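You operate a simulated robot arm through the tools that you are given. There is no shell and no other tool. Be economical: measure what you need, move in short steps, check, and stop when the job is done.

Carry out the task below with a simulated robot arm. There is one attempt and no reset: what you move stays moved.

JOB
Test the blue spring, lay it in the jig's pocket and set the jig knob to what it read.
Fine: zero the tester first.

It is judged by the outcome, as a careful person would: the job done as asked, and still so three seconds after it is handed in. It fails if anything else is knocked over, pushed out of place, dropped, spilled or broken.

ROBOT AND FRAMES
A 7-joint arm with a two-finger parallel gripper, fixed in place. Base frame: the origin is at the foot of the arm, x ahead of it, y to its left, z up; the work surface is at about z = 0. Lengths are in mm, angles in rad, forces in N, time in s.
With the tool pointing down near the work surface it reaches from about 240 to 620 mm from the base axis. Its first joint turns from -1.152 to 1.152 rad. Payload 2.6 kg.
Tool frame: the origin (TCP) lies between the finger pads and is the grasp point; the fingertips stand 30 mm ahead of it; z points along the fingers, y is the line along which they close. Largest opening 94 mm; finger width 28, thickness 10; the body of the gripper, 50 by 96 mm, starts 55 mm behind the TCP.
Orientation is that of the tool frame in the base frame, as a unit quaternion [w, x, y, z]. With the fingers straight down and closing along the base's y, the tool's x points along the base's -x, its y along +y and its z along -z.

CONTROLS
- The arm moves only by the tool step_arm. Its argument "targets" is a list of rows, each a list of 3 entries, a list of its own where there are three numbers: the shift along the tool's x, y, z in units of 40 mm (1.0 is 40 mm), then the turn, a rotation vector about the tool's x, y, z in units of 6 degrees (1.0 is 6 degrees), then the opening, from 0 (shut) to 1 (fully open). In form: [[[dx, dy, dz], [ax, ay, az], claw], ...]. A call has 1 to 8 rows; each row shifts and turns the commanded pose from where the row before left it, along the tool's axes as they then stand. A call with a number of a shift or a turn outside -1 to 1 is refused whole. Rows are played at 5 a second. More than 50 mm and 0.15 rad between two rows, or a gripper value outside its range, and nothing of the call is played. A pose out of reach is approached as far as the arm can. The call stops where the force on the tool passes 80 N (or 10 N more than at its start, if that is more) or the arm is blocked; 0.2 s more then pass. Each finger travels about 72 mm/s and halts on what it meets, pressing with about 27 N; the grip force reading is that of the motor and also rises with nothing between the fingers. The clock runs only during rows and for 0.2 s after the last one: add rows that do not move to give the fingers time. The reply holds the time, the measured pose of the TCP, the force on the tool along the base axes, the opening and the grip force, in the units named above and with some noise, with the torque about the TCP (base axes, N m) and any sound that the robot's microphone picked up.
- Cameras (640 x 400 px; columns grow to the right, rows downward): "scene" is fixed at [39.3, 429.5, 574.4]; the picture's right is [-0.76, -0.65, 0.00], its down [-0.31, 0.36, -0.88] and it looks along [0.57, -0.67, -0.48] (base axes); focal length 252 px, centre (320, 200). "wrist" rides on the gripper at [76, 14, -102] in the tool frame; the picture's right is [-0.18, 0.98, 0.00], its down [-0.75, -0.14, -0.64] and it looks along [-0.63, -0.12, 0.77] (tool axes); focal length 243 px, centre (320, 200). There is no depth. A picture from a camera that has moved, and an enlarged one, comes with that camera's place and axes in the base frame and with its lens.
- capture(camera): a new picture of that camera. The clock stands still meanwhile.
- enlarge(camera, box): a new picture of the part [left, top, right, bottom] of that camera's present view, enlarged. The clock stands still meanwhile.
- finish_job(): hands the job in; it is judged then, once.

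Go step by step. Nothing tells you positions but the pictures and the camera data: compare them with the known pose of the tool, close in by small moves and look again before you grip or let go. The budget is 120 turns and 84 pictures, counting those below and the enlarged ones. Unless the task says otherwise, let go and move clear before handing in, and close with one line.

The tools are called after "Request:" as a command line: name --argument value ..., lists and objects as JSON in quotes. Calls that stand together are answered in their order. step_arm: Moves the arm, as the interface text tells. Its arguments: {"type":"object","properties":{"targets":{"type":"array","items":{"type":"array"}}},"required":["targets"]} The other tools are called the same way: capture (camera) takes a picture; enlarge (camera, box) takes an enlarged picture of a part of a camera's view; finish_job () hands the job in.

At the start:

```text
time_s: 0.0
ee_pos: [284.0, -79.7, 461.0]
ee_rot: [0.0, 0.0, 1.0, 0.0]
wrist_force: [0.2, -0.6, 0.4]
ft_torque: [0.0, -0.01, -0.01]
grip_width: 93.9
grip_force: 0.1
```

scene: 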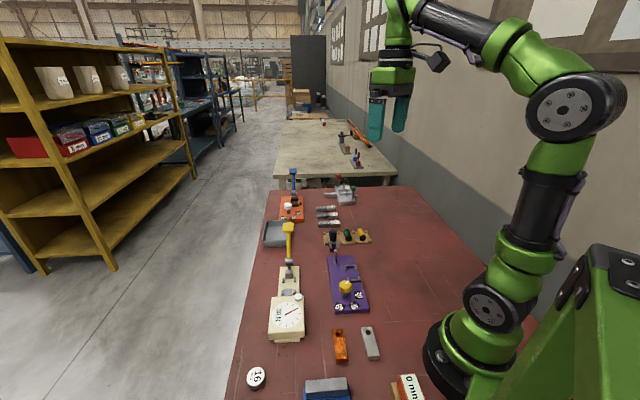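
wrist: 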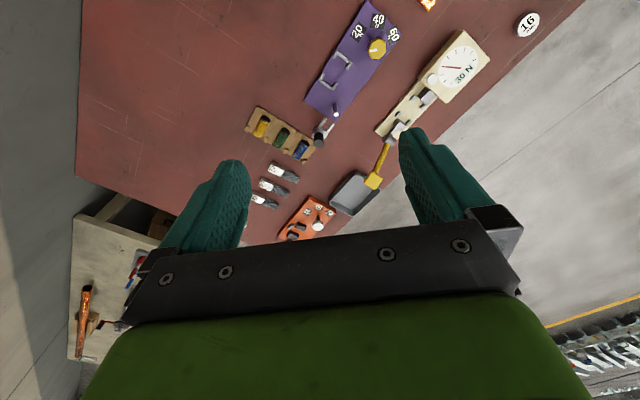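

I see a tester with a dial, a purple jig with a yellow knob, and a tray of springs. I'll enlarge both views for detail.

Request:
enlarge --camera "scene" --box '[240, 160, 400, 260]'

Request:
enlarge --camera "scene" --box '[240, 250, 400, 350]'

Request:
enlarge --camera "wrist" --box '[230, 0, 390, 100]'

Request:
enlarge --camera "wrist" --box '[340, 0, 500, 100]'

Request:
enlarge --camera "wrist" --box '[240, 90, 432, 210]'

```text
4.00 times, centred on (320, 210) of scene
camera zoom: at [39.3, 429.5, 574.4], right [-0.76, -0.65, 0.0], down [-0.31, 0.36, -0.88], along [0.57, -0.67, -0.48], focal length 1008 px, centre (320, 160)
```

zoom: 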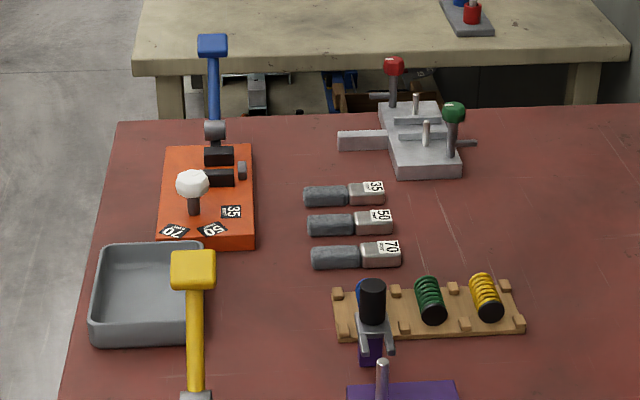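

```text
4.00 times, centred on (320, 300) of scene
camera zoom: at [39.3, 429.5, 574.4], right [-0.76, -0.65, 0.0], down [-0.31, 0.36, -0.88], along [0.57, -0.67, -0.48], focal length 1008 px, centre (320, -200)
```

zoom: 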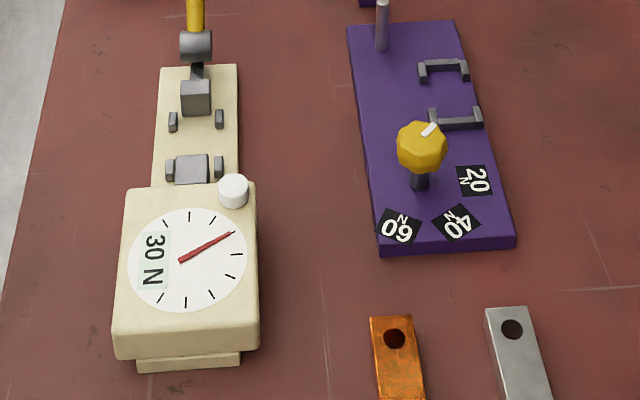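

```text
4.00 times, centred on (310, 50) of wrist
camera zoom: at [208.5, -67.0, 564.5], right [0.18, 0.98, 0.0], down [0.75, -0.14, 0.64], along [0.63, -0.12, -0.77], focal length 970 px, centre (360, 800)
```

zoom: 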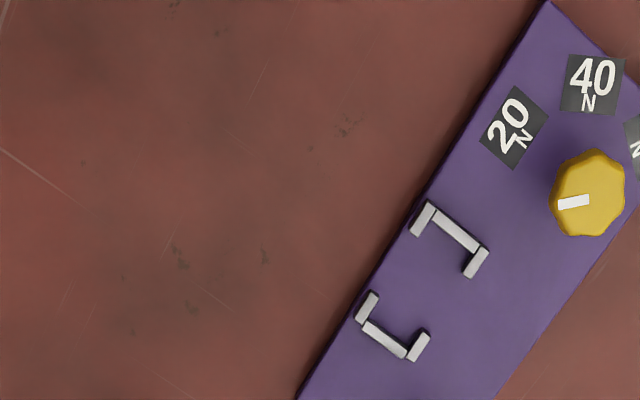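

```text
4.00 times, centred on (420, 50) of wrist
camera zoom: at [208.5, -67.0, 564.5], right [0.18, 0.98, 0.0], down [0.75, -0.14, 0.64], along [0.63, -0.12, -0.77], focal length 970 px, centre (-80, 800)
```

zoom: 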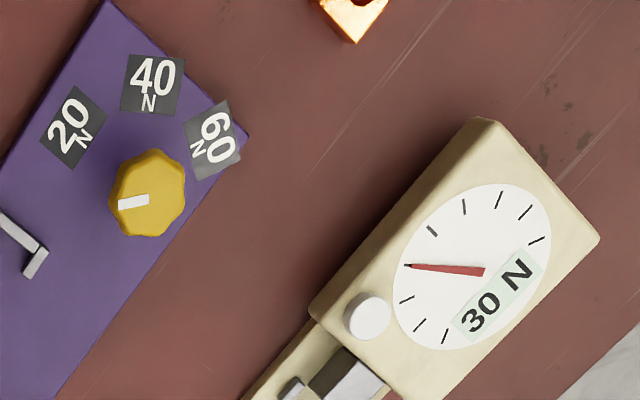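

```text
3.33 times, centred on (336, 150) of wrist
camera zoom: at [208.5, -67.0, 564.5], right [0.18, 0.98, 0.0], down [0.75, -0.14, 0.64], along [0.63, -0.12, -0.77], focal length 809 px, centre (267, 367)
```

zoom: 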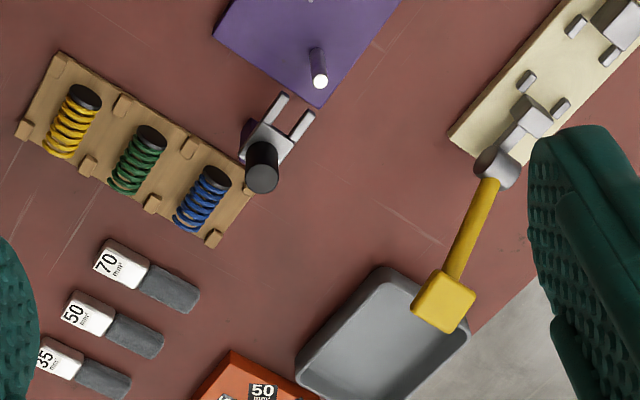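

The dial tester is at roughly (361, 174), the jig knob at about (300, 15), and the blue spring near (486, -170). I'll move over the tester for a closer view.

Request:
step_arm --targets '[[[-0.52, 0.82, 0.57], [0, 0, 0], 1], [[-0.52, 0.82, 0.57], [0, 0, 0], 1], [[-0.52, 0.82, 0.57], [0, 0, 0], 1], [[-0.52, 0.82, 0.57], [0, 0, 0], 1], [[-0.52, 0.82, 0.57], [0, 0, 0], 1], [[-0.52, 0.82, 0.57], [0, 0, 0], 1], [[-0.52, 0.82, 0.57], [0, 0, 0], 1]]'

Request:
capture --camera "wrist"

```text
time_s: 1.6
ee_pos: [430.0, 149.3, 301.9]
ee_rot: [0.0, 0.0, 1.0, 0.0]
wrist_force: [0.5, -0.6, 0.6]
ft_torque: [0.0, 0.0, 0.01]
grip_width: 93.7
grip_force: 0.0
```

```text
76 pictures are left
camera wrist: at [353.9, 162.5, 404.8], right [0.18, 0.98, 0.0], down [0.75, -0.14, 0.64], along [0.63, -0.12, -0.77], focal length 243 px, centre (320, 200)
```

wrist: 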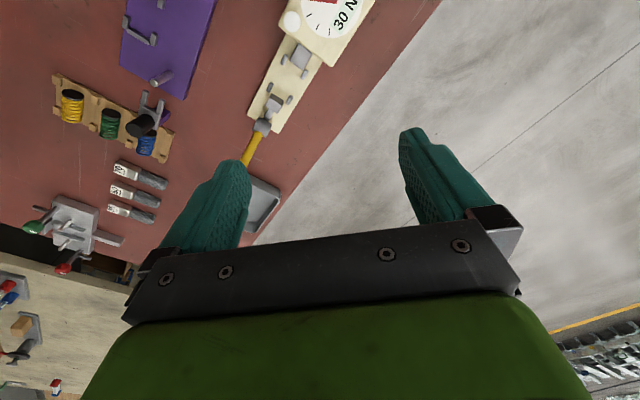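

The dial is at the edge of the view. I'll shift back 80 mm in x and look again.

Request:
enlarge --camera "wrist" --box '[220, 30, 380, 130]'

Request:
step_arm --targets '[[[1, 0, 0], [0, 0, 0], 1], [[1, 0, 0.5], [0, 0, 0], 1], [[0.5, 0, 0.8], [0, 0, 0], 1]]'

Request:
enlarge --camera "wrist" --box '[220, 0, 476, 160]'

Request:
enlarge --camera "wrist" --box '[320, 0, 420, 62]'

```text
4.00 times, centred on (300, 80) of wrist
camera zoom: at [353.9, 162.5, 404.8], right [0.18, 0.98, 0.0], down [0.75, -0.14, 0.64], along [0.63, -0.12, -0.77], focal length 970 px, centre (400, 680)
```

zoom: 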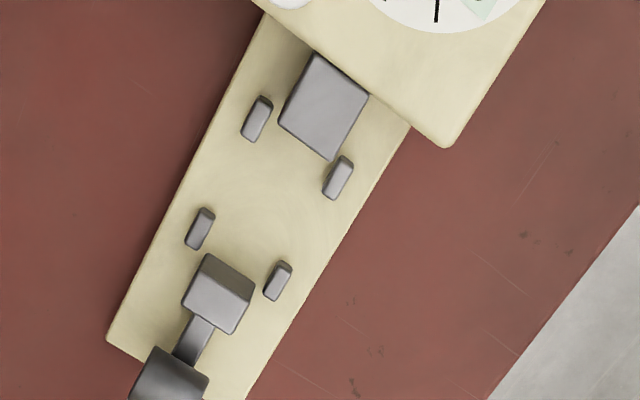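

```text
time_s: 2.4
ee_pos: [332.1, 148.5, 250.5]
ee_rot: [0.0, 0.0, 1.0, 0.0]
wrist_force: [0.0, 0.1, 0.7]
ft_torque: [0.0, 0.01, 0.03]
grip_width: 94.2
grip_force: 0.1
```

```text
2.50 times, centred on (348, 80) of wrist
camera zoom: at [255.7, 161.8, 353.0], right [0.18, 0.98, 0.0], down [0.75, -0.14, 0.64], along [0.63, -0.12, -0.77], focal length 606 px, centre (250, 500)
```

zoom: 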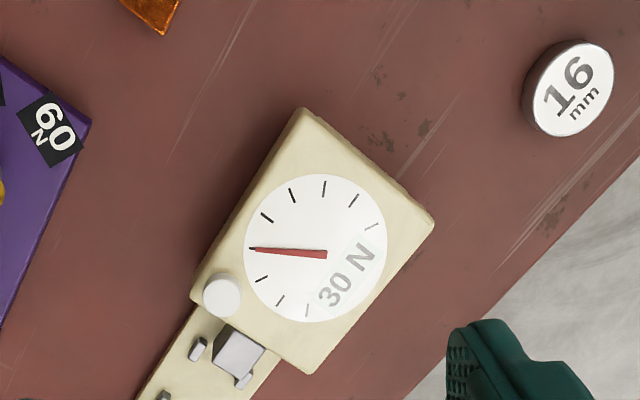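

```text
6.40 times, centred on (370, 31) of wrist
camera zoom: at [255.7, 161.8, 353.0], right [0.18, 0.98, 0.0], down [0.75, -0.14, 0.64], along [0.63, -0.12, -0.77], focal length 1553 px, centre (0, 1282)
```

zoom: 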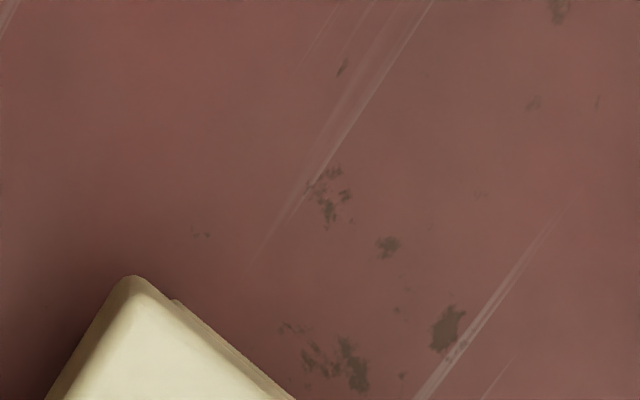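

The dial's window shows "30 N" at the fourth tick, so it's 10 N per tick and currently off zero by 30 N. The white zero knob is near (370, 125, 48) and the tester axis runs at -45°. Next I'll look at the lever, the jig and the springs up close.

Request:
step_arm --targets '[[[-1, -0.6, 0], [0, 0, 0], 1], [[-1, -0.6, 0], [0, 0, 0], 1], [[-1, -0.6, 0], [0, 0, 0], 1], [[-0.8, -0.6, 0], [0, 0, 0], 1]]'

Request:
capture --camera "wrist"

Request:
enlarge --camera "wrist" --box '[256, 0, 416, 100]'

Request:
enlarge --camera "wrist" --box '[120, 0, 280, 100]'

```text
time_s: 3.4
ee_pos: [481.4, 51.4, 252.2]
ee_rot: [0.0, -0.001, 1.0, 0.0]
wrist_force: [-1.1, -0.1, 0.1]
ft_torque: [0.01, 0.0, 0.0]
grip_width: 94.3
grip_force: 0.1
```

```text
72 pictures are left
camera wrist: at [405.9, 65.6, 354.4], right [0.18, 0.98, 0.0], down [0.75, -0.14, 0.64], along [0.63, -0.12, -0.77], focal length 243 px, centre (320, 200)
```

wrist: 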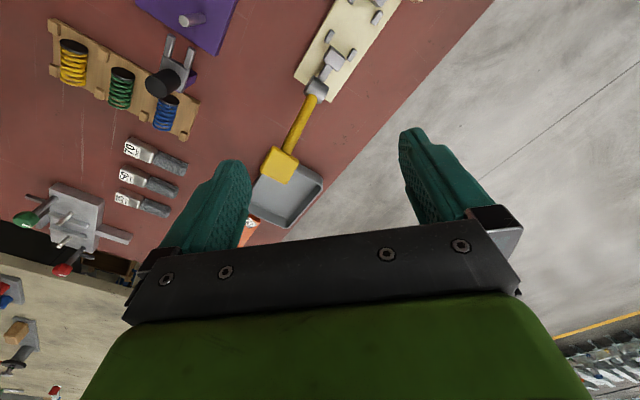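

```text
4.00 times, centred on (336, 50) of wrist
camera zoom: at [405.9, 65.6, 354.4], right [0.18, 0.98, 0.0], down [0.75, -0.14, 0.64], along [0.63, -0.12, -0.77], focal length 970 px, centre (256, 800)
```

zoom: 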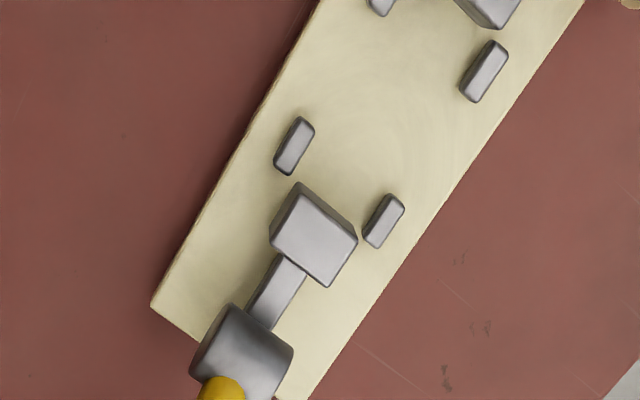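

```text
4.00 times, centred on (200, 50) of wrist
camera zoom: at [405.9, 65.6, 354.4], right [0.18, 0.98, 0.0], down [0.75, -0.14, 0.64], along [0.63, -0.12, -0.77], focal length 970 px, centre (800, 800)
```

zoom: 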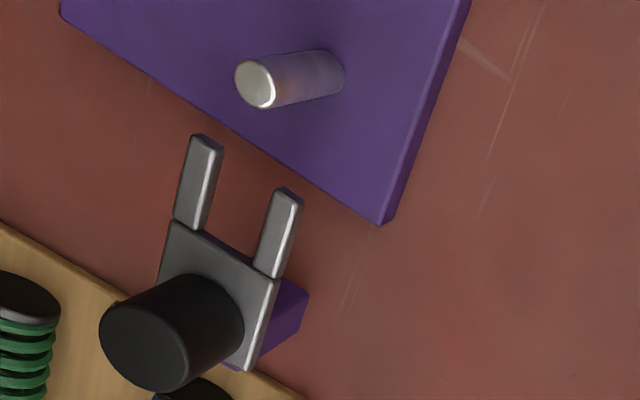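

The lever has a horizontal pivot at the end of the bed. Now I'll move over the spring rack.

Request:
step_arm --targets '[[[0.1, -1, 0], [0, 0, 0], 1], [[0.1, -1, 0], [0, 0, 0], 1], [[0.1, -1, 0], [0, 0, 0], 1], [[0.1, -1, 0], [0, 0, 0], 1], [[0.1, -1, 0], [0, 0, 0], 1], [[0, -1, 0], [0, 0, 0], 1]]'

Request:
capture --camera "wrist"

Request:
enlarge --camera "wrist" --box '[230, 0, 422, 120]'

```text
time_s: 4.8
ee_pos: [460.7, -185.1, 248.1]
ee_rot: [0.0, -0.001, 1.0, 0.0]
wrist_force: [1.0, 0.8, 1.5]
ft_torque: [-0.01, 0.04, 0.0]
grip_width: 93.8
grip_force: 0.0
```

```text
69 pictures are left
camera wrist: at [386.4, -173.6, 351.8], right [0.18, 0.98, 0.0], down [0.75, -0.14, 0.64], along [0.63, -0.12, -0.77], focal length 243 px, centre (320, 200)
```

wrist: 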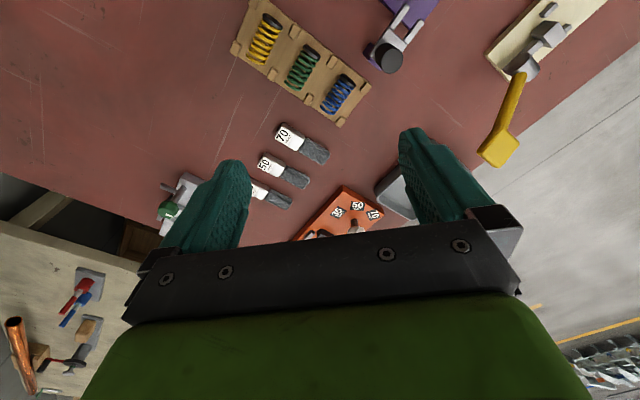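

```text
3.33 times, centred on (326, 60) of wrist
camera zoom: at [386.4, -173.6, 351.8], right [0.18, 0.98, 0.0], down [0.75, -0.14, 0.64], along [0.63, -0.12, -0.77], focal length 809 px, centre (300, 667)
```

zoom: 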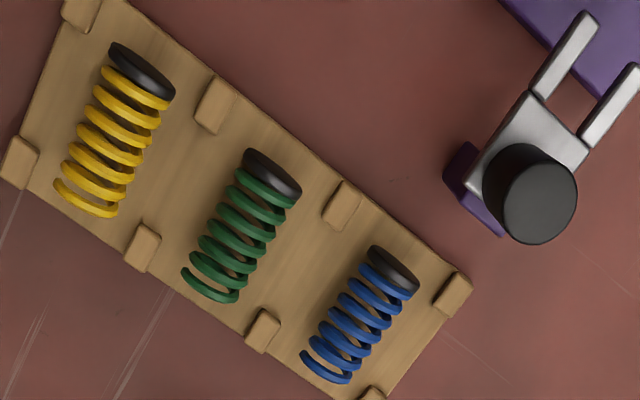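

The blue spring lies at about (491, -171), its axis parallel to the tester's at -45°, roughly 45 long and 22 across. First I'll zero the tester by going above the white button with the tool turned 45° and the fingers shut.

Request:
step_arm --targets '[[[0.285, 0.97, 0], [0, 0, 0], 1], [[0.285, 0.97, 0], [0, 0, 0], 1], [[0.285, 0.97, 0], [0, 0, 0], 1], [[0.285, 0.97, 0], [0, 0, 0], 1], [[0.285, 0.97, 0], [0, 0, 0], 0.5], [[0.285, 0.97, 0], [0, 0, 0], 0], [[0.285, 0.97, 0], [0, 0, 0], 0], [[0.285, 0.97, 0], [0, 0, 0], 0]]'

Request:
step_arm --targets '[[[0, 0, 0.43], [0, 0, 0.9375], 0], [[0, 0, 0.43], [0, 0, 0.9375], 0], [[0, 0, 0.43], [0, 0, 0.9375], 0], [[0, 0, 0.43], [0, 0, 0.9375], 0], [[0, 0, 0.43], [0, 0, 0.9375], 0], [[0, 0, 0.43], [0, 0, 0.9375], 0], [[0, 0, 0.43], [0, 0, 0.9375], 0], [[0, 0, 0.43], [0, 0, 0.9375], 0]]'

Request:
capture --camera "wrist"

Request:
enlarge --camera "scene" --box '[230, 220, 390, 320]'

```text
time_s: 6.6
ee_pos: [370.3, 124.6, 249.5]
ee_rot: [-0.001, 0.0, 1.0, 0.0]
wrist_force: [0.2, 0.3, 0.0]
ft_torque: [-0.02, 0.02, -0.01]
grip_width: 0.0
grip_force: 26.8
```

```text
time_s: 8.4
ee_pos: [370.6, 124.3, 113.2]
ee_rot: [0.001, 0.382, 0.924, 0.0]
wrist_force: [0.2, 0.2, 0.1]
ft_torque: [-0.01, 0.0, 0.01]
grip_width: 0.0
grip_force: 27.1
```

```text
67 pictures are left
camera wrist: at [327.0, 185.9, 215.3], right [0.82, 0.57, 0.0], down [0.43, -0.63, 0.64], along [0.36, -0.53, -0.77], focal length 243 px, centre (320, 200)
```

wrist: 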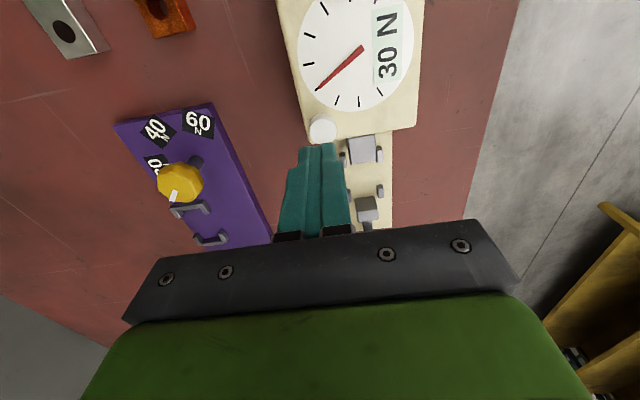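

```text
4.00 times, centred on (310, 270) of scene
camera zoom: at [39.3, 429.5, 574.4], right [-0.76, -0.65, 0.0], down [-0.31, 0.36, -0.88], along [0.57, -0.67, -0.48], focal length 1008 px, centre (360, -80)
```

zoom: 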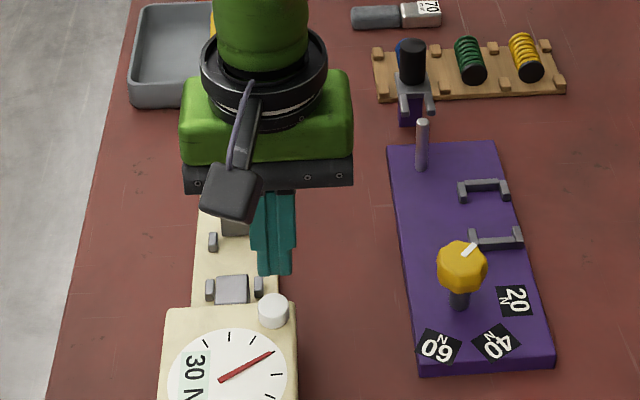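

The fingertips are right above the button, by my estimate at (370, 125). I'll descend and press gently.

Request:
step_arm --targets '[[[0, 0, 0.35], [0, 0, 0], 0], [[0, 0, 0.35], [0, 0, 0], 0], [[0, 0, 0.1], [0, 0, 0], 0], [[0, 0, 0.05], [0, 0, 0], 0], [[0, 0, 0.05], [0, 0, 0], 0]]'

Request:
capture --camera "wrist"

```text
time_s: 9.6
ee_pos: [370.7, 125.2, 77.6]
ee_rot: [0.0, 0.383, 0.924, 0.0]
wrist_force: [-1.1, -2.0, 2.2]
ft_torque: [-0.04, 0.05, -0.01]
grip_width: 0.2
grip_force: 27.1
heard: click
```

```text
65 pictures are left
camera wrist: at [326.8, 187.1, 180.0], right [0.82, 0.57, 0.0], down [0.43, -0.63, 0.64], along [0.36, -0.53, -0.77], focal length 243 px, centre (320, 200)
```

wrist: 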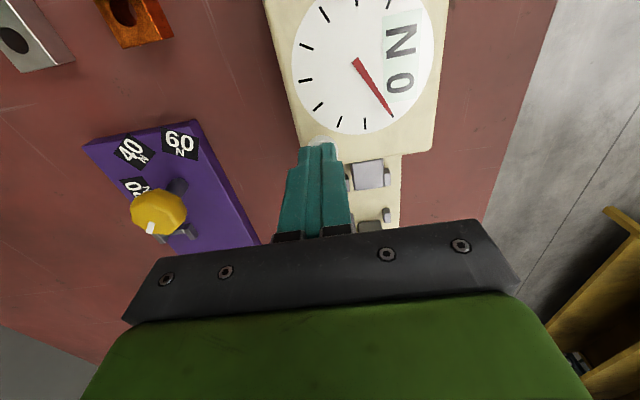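

There was a click and the dial shows 0 N, so the tester is zeroed. Now I'll lift and go above the blue spring, with the opening about 45 mm.

Request:
step_arm --targets '[[[0, 0, -0.9], [0, 0, 0], 0], [[0, 0, -0.9], [0, 0, 0], 0], [[0, 0, -0.8], [0, 0, 0], 0]]'

Request:
enlarge --camera "wrist" --box '[240, 0, 480, 150]'

Request:
step_arm --targets '[[[-0.92, -0.388, 0], [0, 0, 0], 0], [[-0.92, -0.388, 0], [0, 0, 0], 0], [[-0.92, -0.388, 0], [0, 0, 0], 0], [[-0.92, -0.388, 0], [0, 0, 0], 0.2], [[-0.92, -0.388, 0], [0, 0, 0], 0.5], [[-0.92, -0.388, 0], [0, 0, 0], 0.5], [[-0.92, -0.388, 0], [0, 0, 0], 0.5], [[-0.92, -0.388, 0], [0, 0, 0], 0.5]]'

Request:
capture --camera "wrist"

Request:
enlarge --camera "scene" --box '[280, 180, 400, 255]'

```text
time_s: 10.4
ee_pos: [372.0, 125.0, 181.9]
ee_rot: [0.0, 0.381, 0.924, 0.0]
wrist_force: [-1.1, -0.4, 1.1]
ft_torque: [0.02, -0.01, 0.01]
grip_width: 0.2
grip_force: 27.3
```

```text
2.67 times, centred on (360, 75) of wrist
camera zoom: at [328.4, 187.3, 284.8], right [0.82, 0.57, 0.0], down [0.43, -0.63, 0.64], along [0.36, -0.53, -0.77], focal length 647 px, centre (213, 533)
```

zoom: 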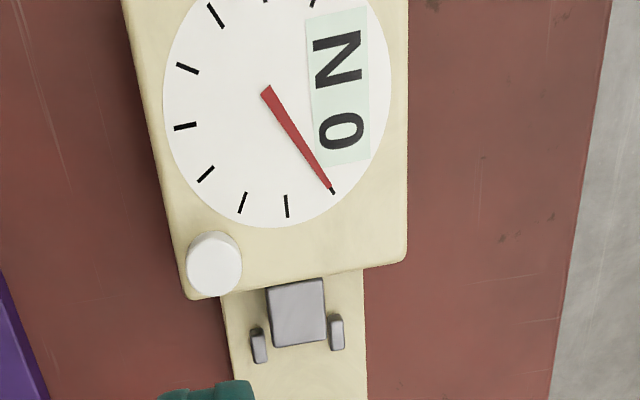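

```text
time_s: 12.2
ee_pos: [491.4, -170.5, 179.1]
ee_rot: [0.0, 0.382, 0.924, 0.0]
wrist_force: [0.0, 0.0, -0.6]
ft_torque: [-0.03, -0.01, 0.01]
grip_width: 47.2
grip_force: 0.1
```

```text
63 pictures are left
camera wrist: at [447.6, -107.7, 281.9], right [0.82, 0.57, 0.0], down [0.43, -0.63, 0.64], along [0.36, -0.53, -0.77], focal length 243 px, centre (320, 200)
```

wrist: 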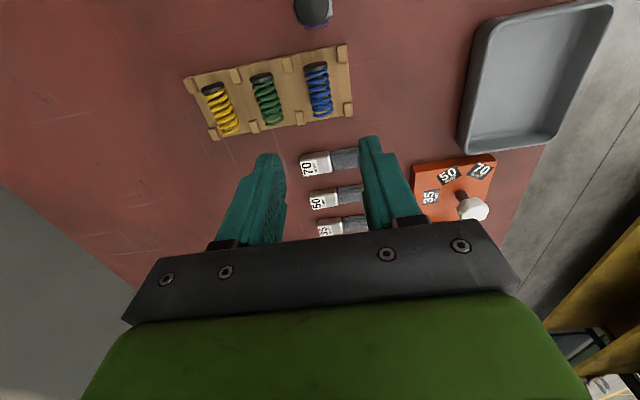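

```text
5.33 times, centred on (340, 218) of scene
camera zoom: at [39.2, 429.5, 574.4], right [-0.76, -0.65, 0.0], down [-0.31, 0.36, -0.88], along [0.57, -0.67, -0.48], focal length 1344 px, centre (213, 107)
```

zoom: 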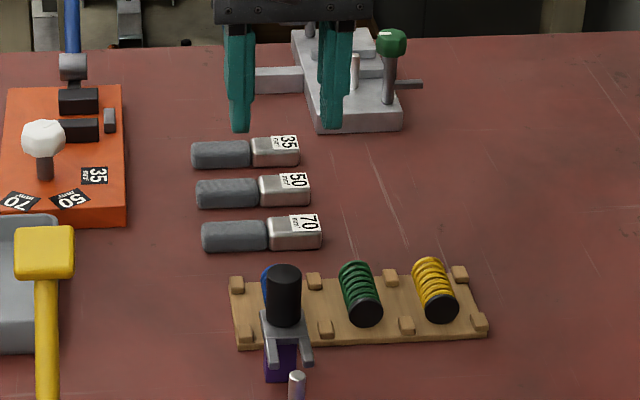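

I'll refine the spring's position with an enlarged view before descending.

Request:
enlarge --camera "wrist" --box '[250, 40, 378, 120]'

```text
5.00 times, centred on (314, 80) of wrist
camera zoom: at [447.6, -107.7, 281.9], right [0.82, 0.57, 0.0], down [0.43, -0.63, 0.64], along [0.36, -0.53, -0.77], focal length 1213 px, centre (350, 800)
```

zoom: 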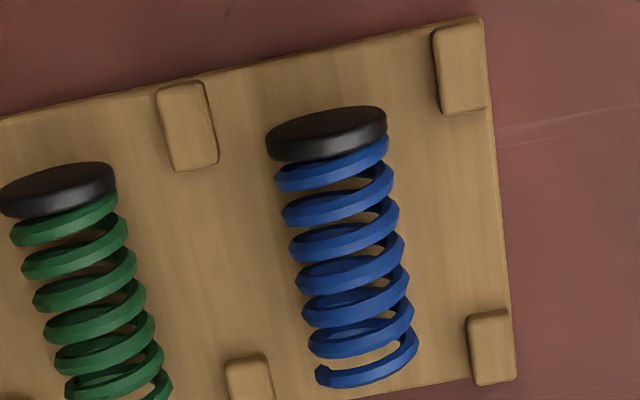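

The spring's centre is at about (488, -168.5) and well aligned. I'll correct slightly and descend with a 40 mm opening.

Request:
step_arm --targets '[[[0.09, -0.02, 0.7], [0, 0, 0], 0.43], [[0, 0, 0.8], [0, 0, 0], 0.43], [[0, 0, 0.8], [0, 0, 0], 0.43], [[0, 0, 0.7], [0, 0, 0], 0.43]]'

Request:
capture --camera "wrist"

Request:
enlarge --camera "scene" --box '[280, 180, 400, 255]'

```text
time_s: 13.2
ee_pos: [487.1, -167.7, 59.3]
ee_rot: [0.0, 0.382, 0.924, 0.0]
wrist_force: [0.3, -0.2, 0.3]
ft_torque: [0.0, 0.0, 0.01]
grip_width: 40.3
grip_force: 0.0
```

```text
60 pictures are left
camera wrist: at [443.5, -105.1, 161.8], right [0.82, 0.57, 0.0], down [0.43, -0.63, 0.64], along [0.36, -0.53, -0.77], focal length 243 px, centre (320, 200)
```

wrist: 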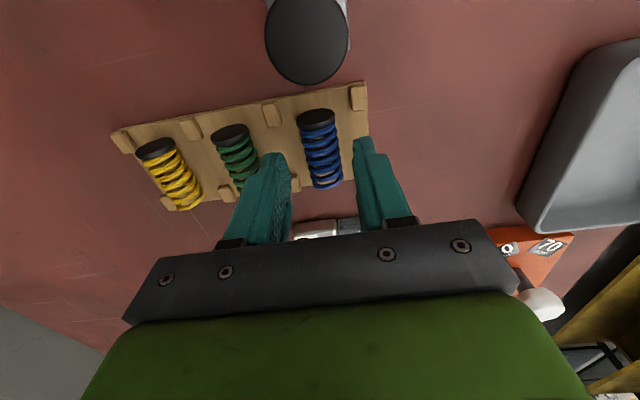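

```text
5.33 times, centred on (340, 218) of scene
camera zoom: at [39.3, 429.5, 574.4], right [-0.76, -0.65, 0.0], down [-0.31, 0.36, -0.88], along [0.57, -0.67, -0.48], focal length 1344 px, centre (213, 107)
```

zoom: 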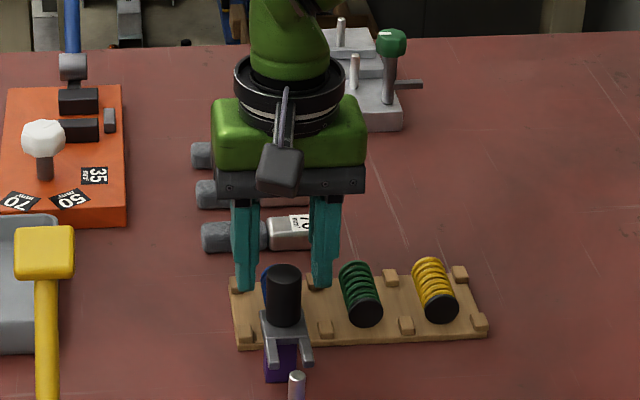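

Alignment looks good: the spring is centred between the fingers. I'll descend 14 mm more and close.

Request:
step_arm --targets '[[[0, 0, 0.2], [0, 0, 0], 0.43], [[0, 0, 0.15], [0, 0, 0], 0.43], [[0, 0, 0], [0, 0, 0], 0.43]]'

Request:
step_arm --targets '[[[0, 0, 0], [0, 0, 0], 0.3], [[0, 0, 0], [0, 0, 0], 0.2], [[0, 0, 0], [0, 0, 0], 0.1], [[0, 0, 0], [0, 0, 0], 0.1]]'

Request:
capture --camera "wrist"

```text
time_s: 14.0
ee_pos: [488.2, -169.7, 46.1]
ee_rot: [0.0, 0.383, 0.924, -0.001]
wrist_force: [-0.7, 0.5, 0.8]
ft_torque: [0.0, -0.01, -0.02]
grip_width: 40.5
grip_force: 0.1
```

```text
time_s: 15.0
ee_pos: [488.7, -169.3, 45.8]
ee_rot: [-0.001, 0.383, 0.924, -0.001]
wrist_force: [0.2, 0.3, 0.2]
ft_torque: [0.03, -0.03, -0.02]
grip_width: 22.8
grip_force: 27.4
```

```text
58 pictures are left
camera wrist: at [444.3, -106.4, 149.2], right [0.82, 0.57, 0.0], down [0.43, -0.63, 0.64], along [0.36, -0.53, -0.77], focal length 243 px, centre (320, 200)
```

wrist: 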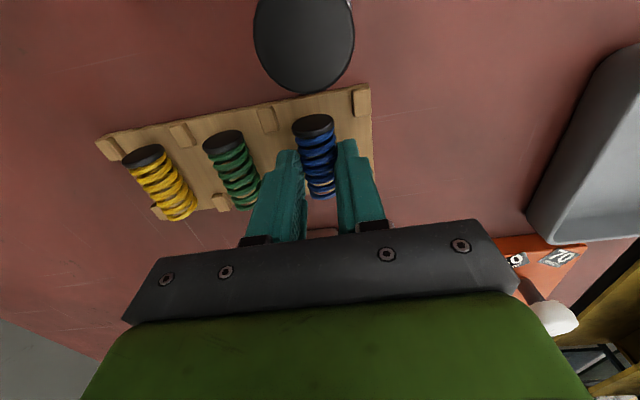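

The grip reads 22.8 mm, but the tips may only just reach the spring's axis. I'll reopen, go 5 mm lower for a safer hold, and close again.

Request:
step_arm --targets '[[[0, 0, 0], [0, 0, 0], 0.33], [[0, 0, 0], [0, 0, 0], 0.33], [[0, 0, 0.075], [0, 0, 0], 0.33], [[0, 0, 0.075], [0, 0, 0], 0.33]]'

Request:
step_arm --targets '[[[0, 0, 0], [0, 0, 0], 0.25], [[0, 0, 0], [0, 0, 0], 0.15], [[0, 0, 0], [0, 0, 0], 0.1], [[0, 0, 0], [0, 0, 0], 0.1]]'

```text
time_s: 16.0
ee_pos: [487.8, -169.1, 40.2]
ee_rot: [0.001, 0.383, 0.924, 0.0]
wrist_force: [-0.3, -0.7, 0.0]
ft_torque: [0.01, 0.01, -0.01]
grip_width: 30.9
grip_force: 0.1
```

```text
time_s: 17.0
ee_pos: [488.5, -169.7, 41.1]
ee_rot: [0.0, 0.382, 0.924, 0.0]
wrist_force: [0.4, -0.2, 0.8]
ft_torque: [-0.04, 0.01, -0.03]
grip_width: 22.6
grip_force: 26.9
```

The grip is firm at 22.6 mm with the tips at about z = 10.5. Lifting to check the hold.

Request:
step_arm --targets '[[[0, 0, -0.3], [0, 0, 0], 0.1], [[0, 0, -0.7], [0, 0, 0], 0.1], [[0, 0, -0.9], [0, 0, 0], 0.1], [[0, 0, -0.9], [0, 0, 0], 0.1], [[0, 0, -0.9], [0, 0, 0], 0.1]]'

Request:
capture --camera "wrist"

Request:
enlarge --camera "wrist" --box '[240, 80, 400, 180]'

Request:
enlarge --camera "scene" --box '[280, 160, 400, 235]'

```text
time_s: 18.2
ee_pos: [489.3, -169.9, 188.9]
ee_rot: [0.0, 0.382, 0.924, 0.0]
wrist_force: [0.9, -0.6, -0.1]
ft_torque: [0.04, 0.0, 0.01]
grip_width: 22.5
grip_force: 27.0
```

```text
57 pictures are left
camera wrist: at [445.3, -106.7, 291.2], right [0.82, 0.57, 0.0], down [0.43, -0.63, 0.64], along [0.36, -0.53, -0.77], focal length 243 px, centre (320, 200)
```

wrist: 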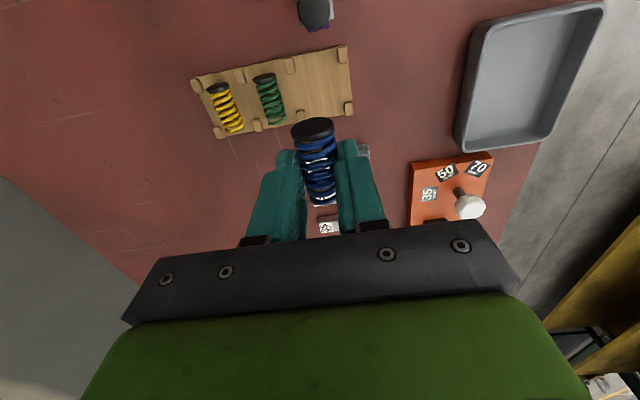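

```text
4.00 times, centred on (320, 130) of wrist
camera zoom: at [445.3, -106.7, 291.2], right [0.82, 0.57, 0.0], down [0.43, -0.63, 0.64], along [0.36, -0.53, -0.77], focal length 970 px, centre (320, 480)
```

zoom: 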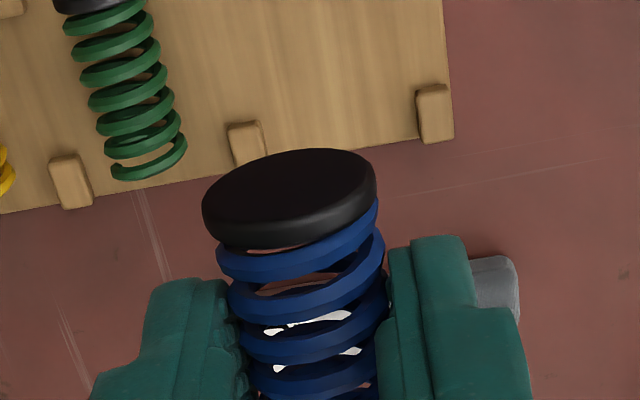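

```text
5.33 times, centred on (340, 198) of scene
camera zoom: at [39.3, 429.5, 574.4], right [-0.76, -0.65, 0.0], down [-0.31, 0.36, -0.88], along [0.57, -0.67, -0.48], focal length 1344 px, centre (213, 213)
```

zoom: 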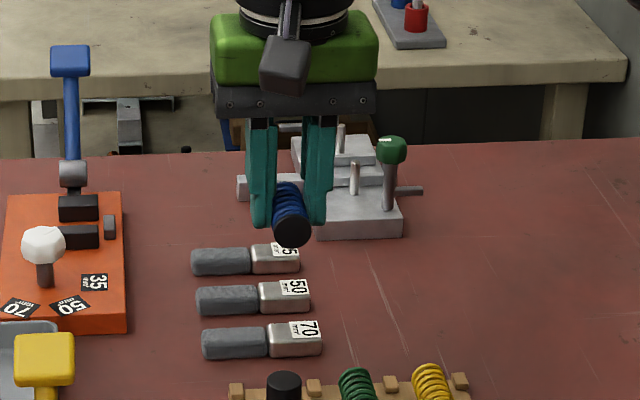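

The spring is held level with its cap toward the dial, and its bottom is about 2 mm past the fingertips. I'll carry it over the tester nest at about (439.5, 96).

Request:
step_arm --targets '[[[0.792, 0.546, 0], [0, 0, 0], 0.1], [[0.792, 0.546, 0], [0, 0, 0], 0.1], [[0.792, 0.546, 0], [0, 0, 0], 0.1], [[0.792, 0.546, 0], [0, 0, 0], 0.1], [[0.792, 0.546, 0], [0, 0, 0], 0.1], [[0.792, 0.546, 0], [0, 0, 0], 0.1], [[0.792, 0.546, 0], [0, 0, 0], 0.1], [[0, 0, 0], [0, 0, 0], 0.1]]'

Request:
step_arm --targets '[[[0, 0, 0.9], [0, 0, 0], 0.1], [[0, 0, 0.9], [0, 0, 0], 0.1], [[0, 0, 0.5], [0, 0, 0], 0.1]]'

Request:
capture --camera "wrist"

Request:
enlarge --camera "wrist" --box '[220, 80, 412, 200]'

Request:
enlarge --camera "scene" --box '[230, 220, 350, 295]'

```text
time_s: 20.0
ee_pos: [438.2, 94.2, 190.9]
ee_rot: [0.0, 0.382, 0.924, 0.0]
wrist_force: [-0.1, 0.4, -0.6]
ft_torque: [0.0, -0.01, -0.02]
grip_width: 22.4
grip_force: 27.0
```

```text
time_s: 20.8
ee_pos: [438.8, 96.1, 96.1]
ee_rot: [0.0, 0.382, 0.924, 0.0]
wrist_force: [-0.3, 0.2, -0.2]
ft_torque: [0.01, -0.02, -0.01]
grip_width: 22.7
grip_force: 27.5
```

```text
54 pictures are left
camera wrist: at [394.4, 157.9, 199.8], right [0.82, 0.57, 0.0], down [0.43, -0.63, 0.64], along [0.36, -0.53, -0.77], focal length 243 px, centre (320, 200)
```

wrist: 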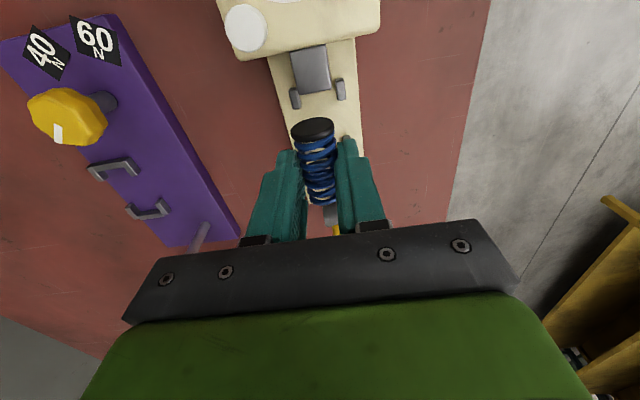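

```text
3.33 times, centred on (316, 140) of wrist
camera zoom: at [394.4, 157.9, 199.8], right [0.82, 0.57, 0.0], down [0.43, -0.63, 0.64], along [0.36, -0.53, -0.77], focal length 809 px, centre (333, 400)
```

zoom: 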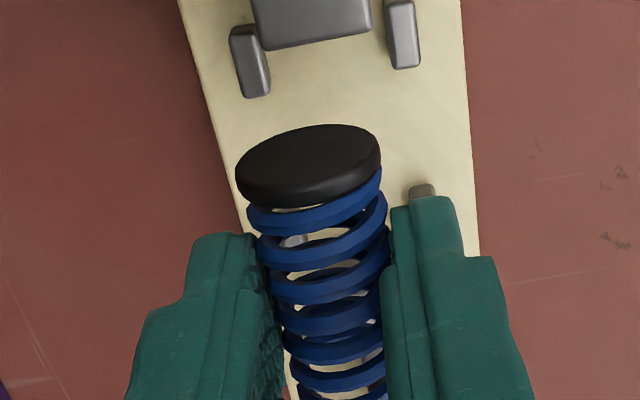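

```text
5.33 times, centred on (290, 258) of scene
camera zoom: at [39.3, 429.5, 574.4], right [-0.76, -0.65, 0.0], down [-0.31, 0.36, -0.88], along [0.57, -0.67, -0.48], focal length 1344 px, centre (480, -107)
```

zoom: 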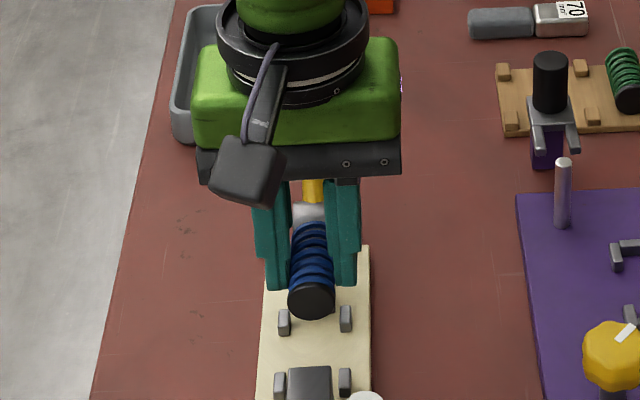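

The nest is bounded by four small nubs whose gap barely fits the 28 mm fingers; my tool is centred on it. I'll lower 25 mm and check the cap-to-anvil clearance.

Request:
step_arm --targets '[[[0, 0, 0.4], [0, 0, 0], 0.1], [[0, 0, 0.25], [0, 0, 0], 0.1], [[0, 0, 0], [0, 0, 0], 0.1]]'

Request:
enlarge --camera "wrist" --box '[240, 50, 400, 150]'

Request:
enlarge --camera "scene" --box '[250, 230, 346, 290]'

```text
time_s: 21.6
ee_pos: [440.2, 94.4, 69.7]
ee_rot: [-0.001, 0.382, 0.924, 0.0]
wrist_force: [-0.3, 0.7, -0.1]
ft_torque: [0.01, -0.03, 0.01]
grip_width: 22.6
grip_force: 26.7
```

```text
4.00 times, centred on (320, 100) of wrist
camera zoom: at [395.2, 157.2, 173.4], right [0.82, 0.57, 0.0], down [0.43, -0.63, 0.64], along [0.36, -0.53, -0.77], focal length 970 px, centre (320, 600)
```

zoom: 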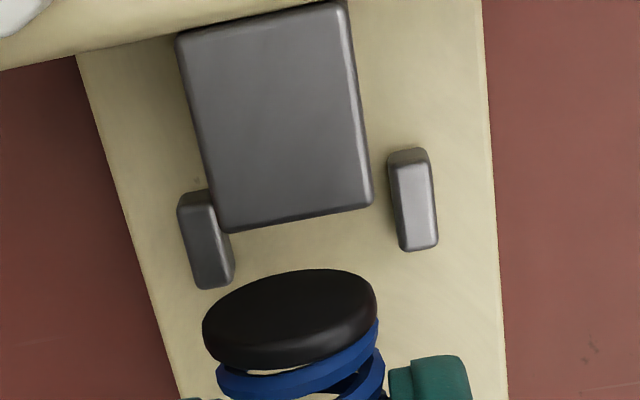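

```text
6.67 times, centred on (298, 260) of scene
camera zoom: at [39.3, 429.5, 574.4], right [-0.76, -0.65, 0.0], down [-0.31, 0.36, -0.88], along [0.57, -0.67, -0.48], focal length 1680 px, centre (467, -200)
```

zoom: 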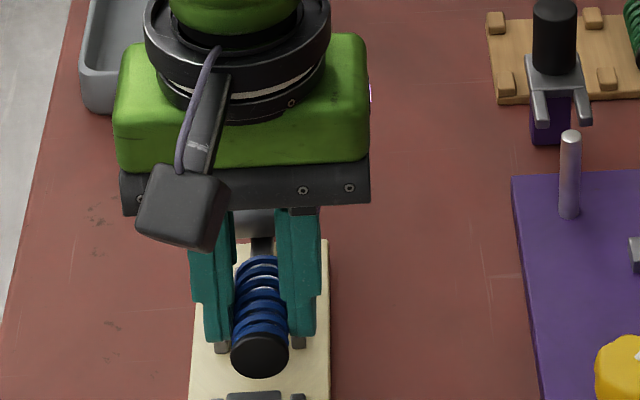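

The cap clears the anvil face by about 4 mm. I'll lower the spring into the nest in small steps, watching the force.

Request:
step_arm --targets '[[[0, 0, 0.3], [0, 0, 0], 0.1], [[0, 0, 0.2], [0, 0, 0], 0.1], [[0, 0, 0], [0, 0, 0], 0.1]]'

Request:
step_arm --targets '[[[0, 0, 0.04], [0, 0, 0], 0.1], [[0, 0, 0.04], [0, 0, 0], 0.1], [[0, 0, 0], [0, 0, 0], 0.1]]'

Request:
step_arm --targets '[[[0, 0, 0.04], [0, 0, 0], 0.1], [[0, 0, 0.04], [0, 0, 0], 0.1], [[0, 0, 0], [0, 0, 0], 0.1]]'

```text
time_s: 22.4
ee_pos: [438.2, 96.2, 49.9]
ee_rot: [0.0, 0.382, 0.924, -0.001]
wrist_force: [0.4, 0.1, -0.9]
ft_torque: [0.01, -0.01, -0.04]
grip_width: 22.5
grip_force: 27.1
```

```text
time_s: 23.2
ee_pos: [438.7, 94.9, 51.1]
ee_rot: [0.0, 0.383, 0.924, 0.0]
wrist_force: [-22.1, -3.0, 46.7]
ft_torque: [-1.0, 0.71, -0.39]
grip_width: 22.7
grip_force: 27.3
```

```text
time_s: 24.0
ee_pos: [439.3, 94.3, 50.9]
ee_rot: [0.001, 0.385, 0.923, 0.002]
wrist_force: [-26.8, -6.6, 73.3]
ft_torque: [-1.66, 1.05, -0.51]
grip_width: 22.7
grip_force: 27.2
```

The left finger met the lever-side nub, as the torque puts contact at +12 mm along the axis. I'll lift, shift 2 mm toward the dial and try again.

Request:
step_arm --targets '[[[0, 0, -0.16], [0, 0, 0], 0.1], [[0.05, 0, 0], [0, 0, 0], 0.1], [[0, 0, 0], [0, 0, 0], 0.1]]'

Request:
step_arm --targets '[[[0, 0, 0.06], [0, 0, 0], 0.1], [[0, 0, 0.06], [0, 0, 0], 0.1], [[0, 0, 0], [0, 0, 0], 0.1]]'

```text
time_s: 24.8
ee_pos: [436.6, 96.6, 49.4]
ee_rot: [-0.001, 0.382, 0.924, -0.001]
wrist_force: [0.9, 0.3, -0.4]
ft_torque: [0.03, 0.03, -0.01]
grip_width: 22.4
grip_force: 27.1
```

```text
time_s: 25.6
ee_pos: [438.0, 96.4, 46.5]
ee_rot: [0.0, 0.382, 0.924, 0.001]
wrist_force: [-5.0, 1.0, 11.9]
ft_torque: [-0.05, 0.13, -0.02]
grip_width: 22.5
grip_force: 27.5
```

Now there's a light, centred contact, likely the spring reaching the bed. I'll check with pictures.

Request:
enlarge --camera "wrist" --box '[240, 50, 400, 150]'

Request:
enlarge --camera "scene" --box '[250, 240, 346, 300]'

```text
4.00 times, centred on (320, 100) of wrist
camera zoom: at [394.2, 159.6, 149.4], right [0.82, 0.57, 0.0], down [0.43, -0.63, 0.64], along [0.36, -0.53, -0.77], focal length 970 px, centre (320, 600)
```

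zoom: 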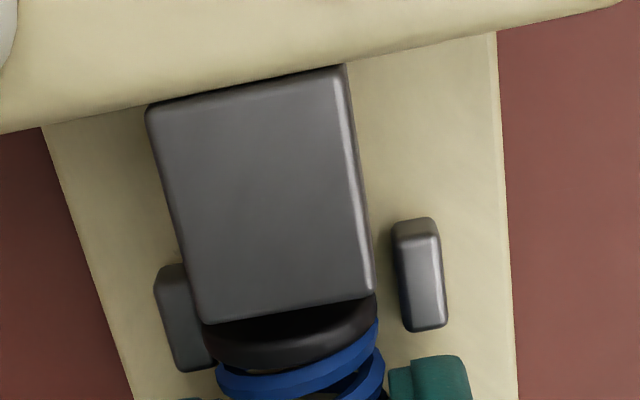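

```text
6.67 times, centred on (298, 270) of scene
camera zoom: at [39.2, 429.5, 574.4], right [-0.76, -0.65, 0.0], down [-0.31, 0.36, -0.88], along [0.57, -0.67, -0.48], focal length 1680 px, centre (467, -267)
```

zoom: 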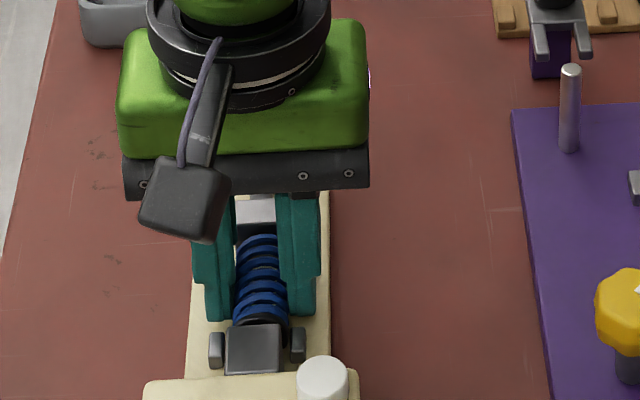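

The nub tops were at about z = 20 and are about 7 mm high, so the spring is on the bed at about z = 14, just ahead of the anvil. I'll release gently.

Request:
step_arm --targets '[[[0, 0, 0], [0, 0, 0], 0.28], [[0, 0, 0], [0, 0, 0], 0.34], [[0, 0, 0], [0, 0, 0], 0.38], [[0, 0, 0], [0, 0, 0], 0.38]]'

Request:
step_arm --targets '[[[0, 0, -0.2], [0, 0, 0], 0.38], [[0, 0, -0.5], [0, 0, 0], 0.38], [[0, 0, -1], [0, 0, 0], 0.38], [[0, 0, -1], [0, 0, 0], 0.38], [[0, 0, -0.8], [0, 0, 0], 0.38]]'

Request:
capture --camera "wrist"

Request:
enlarge --camera "scene" --box '[250, 220, 346, 280]'

```text
time_s: 26.6
ee_pos: [438.5, 97.7, 45.7]
ee_rot: [0.0, 0.382, 0.924, 0.0]
wrist_force: [-0.3, -0.8, 0.4]
ft_torque: [0.01, -0.04, -0.01]
grip_width: 35.8
grip_force: 0.0
```

```text
time_s: 27.8
ee_pos: [436.4, 97.3, 188.6]
ee_rot: [0.0, 0.382, 0.924, 0.001]
wrist_force: [-0.5, 0.4, -0.4]
ft_torque: [0.01, 0.05, 0.0]
grip_width: 35.7
grip_force: 0.0
```

```text
47 pictures are left
camera wrist: at [393.1, 159.4, 290.0], right [0.82, 0.57, 0.0], down [0.43, -0.63, 0.64], along [0.36, -0.53, -0.77], focal length 243 px, centre (320, 200)
```

wrist: 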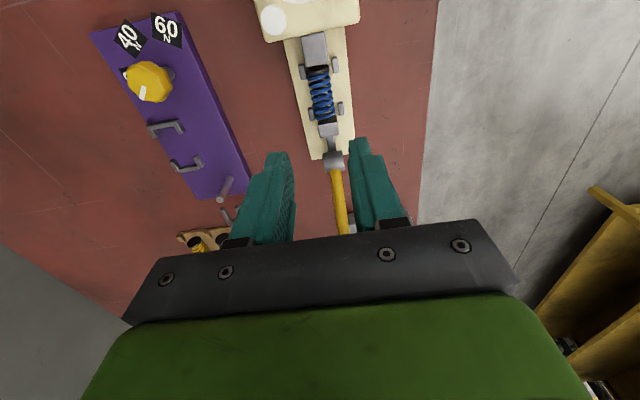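

```text
6.67 times, centred on (298, 250) of scene
camera zoom: at [39.3, 429.5, 574.4], right [-0.76, -0.65, 0.0], down [-0.31, 0.36, -0.88], along [0.57, -0.67, -0.48], focal length 1680 px, centre (467, -133)
```

zoom: 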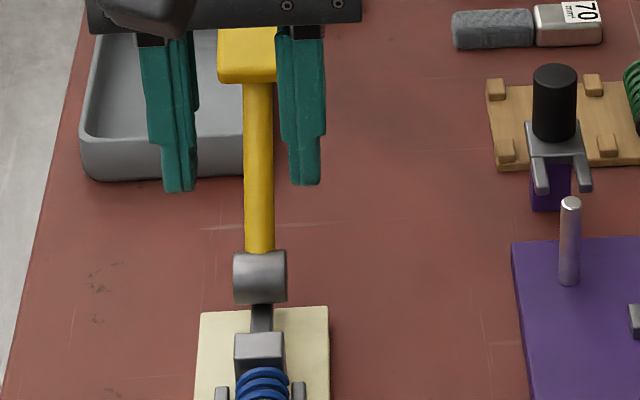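

The spring sits properly in the nest. Let me look closely at the lever mechanism.

Request:
enlarge --camera "wrist" --box '[260, 60, 420, 160]'

Request:
enlarge --camera "scene" --box '[250, 170, 346, 230]'

```text
4.00 times, centred on (340, 110) of wrist
camera zoom: at [393.1, 159.4, 290.0], right [0.82, 0.57, 0.0], down [0.43, -0.63, 0.64], along [0.36, -0.53, -0.77], focal length 970 px, centre (240, 560)
```

zoom: 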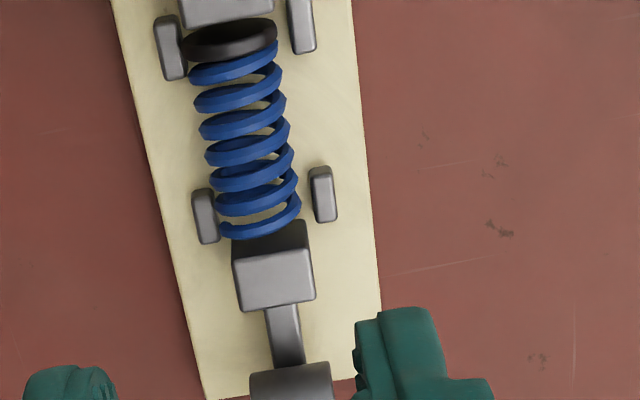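

```text
6.67 times, centred on (298, 200) of scene
camera zoom: at [39.3, 429.5, 574.4], right [-0.76, -0.65, 0.0], down [-0.31, 0.36, -0.88], along [0.57, -0.67, -0.48], focal length 1680 px, centre (467, 200)
```

zoom: 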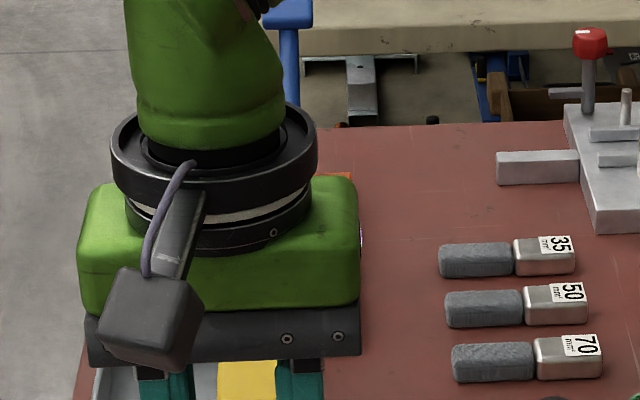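

I'll move above the lever handle with the fingers shut and look.

Request:
step_arm --targets '[[[-0.98, -0.05, 0], [0, 0, 0], 0.2], [[-0.98, -0.05, 0], [0, 0, 0], 0], [[-0.98, -0.05, 0], [0, 0, 0], 0], [[-0.6, -0.05, 0], [0, 0, 0], 0], [[0, 0, 0], [0, 0, 0], 0]]'

Request:
capture --camera "wrist"

Request:
capture --camera "scene"

```text
time_s: 29.0
ee_pos: [531.0, -8.5, 186.6]
ee_rot: [0.0, 0.382, 0.924, 0.0]
wrist_force: [-0.2, 0.5, -0.3]
ft_torque: [-0.03, -0.01, 0.01]
grip_width: 0.1
grip_force: 27.2
```

```text
43 pictures are left
camera wrist: at [487.2, 53.6, 288.7], right [0.82, 0.57, 0.0], down [0.43, -0.63, 0.64], along [0.36, -0.53, -0.77], focal length 243 px, centre (320, 200)
```

wrist: 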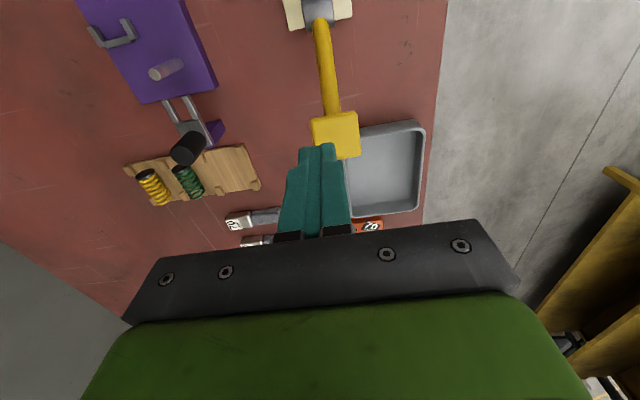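

```text
42 pictures are left
```

scene: 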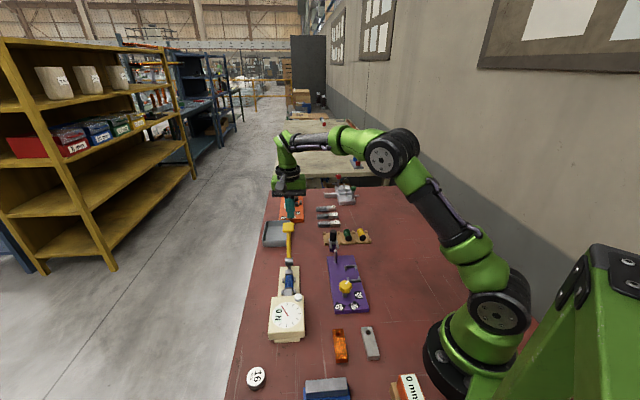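

The handle knob is at about (542, -5.5, ~115). I'll centre over it and descend until I touch it.

Request:
step_arm --targets '[[[-0.13, 0.235, 0], [0, 0, 0], 0], [[0, 0, 0.4], [0, 0, 0], 0], [[0, 0, 0.2], [0, 0, 0], 0], [[0, 0, 0.1], [0, 0, 0], 0], [[0, 0, 0], [0, 0, 0], 0]]'

Request:
enlarge --camera "scene" --box '[250, 170, 346, 230]'

```text
time_s: 30.2
ee_pos: [541.7, -5.8, 157.7]
ee_rot: [0.001, 0.382, 0.924, 0.0]
wrist_force: [0.3, 0.3, -0.1]
ft_torque: [0.03, 0.01, -0.01]
grip_width: 0.0
grip_force: 27.4
```

```text
6.67 times, centred on (298, 200) of scene
camera zoom: at [39.3, 429.5, 574.4], right [-0.76, -0.65, 0.0], down [-0.31, 0.36, -0.88], along [0.57, -0.67, -0.48], focal length 1680 px, centre (467, 200)
```

zoom: 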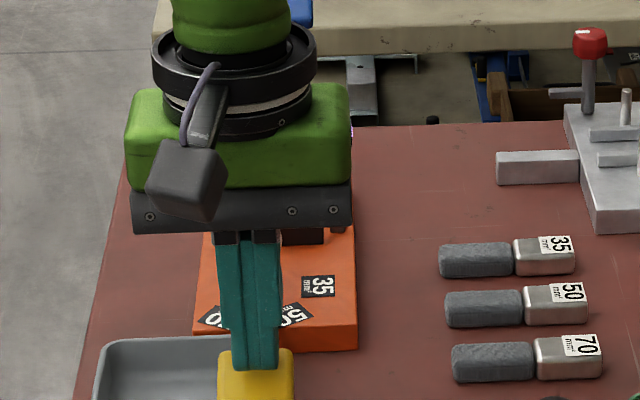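

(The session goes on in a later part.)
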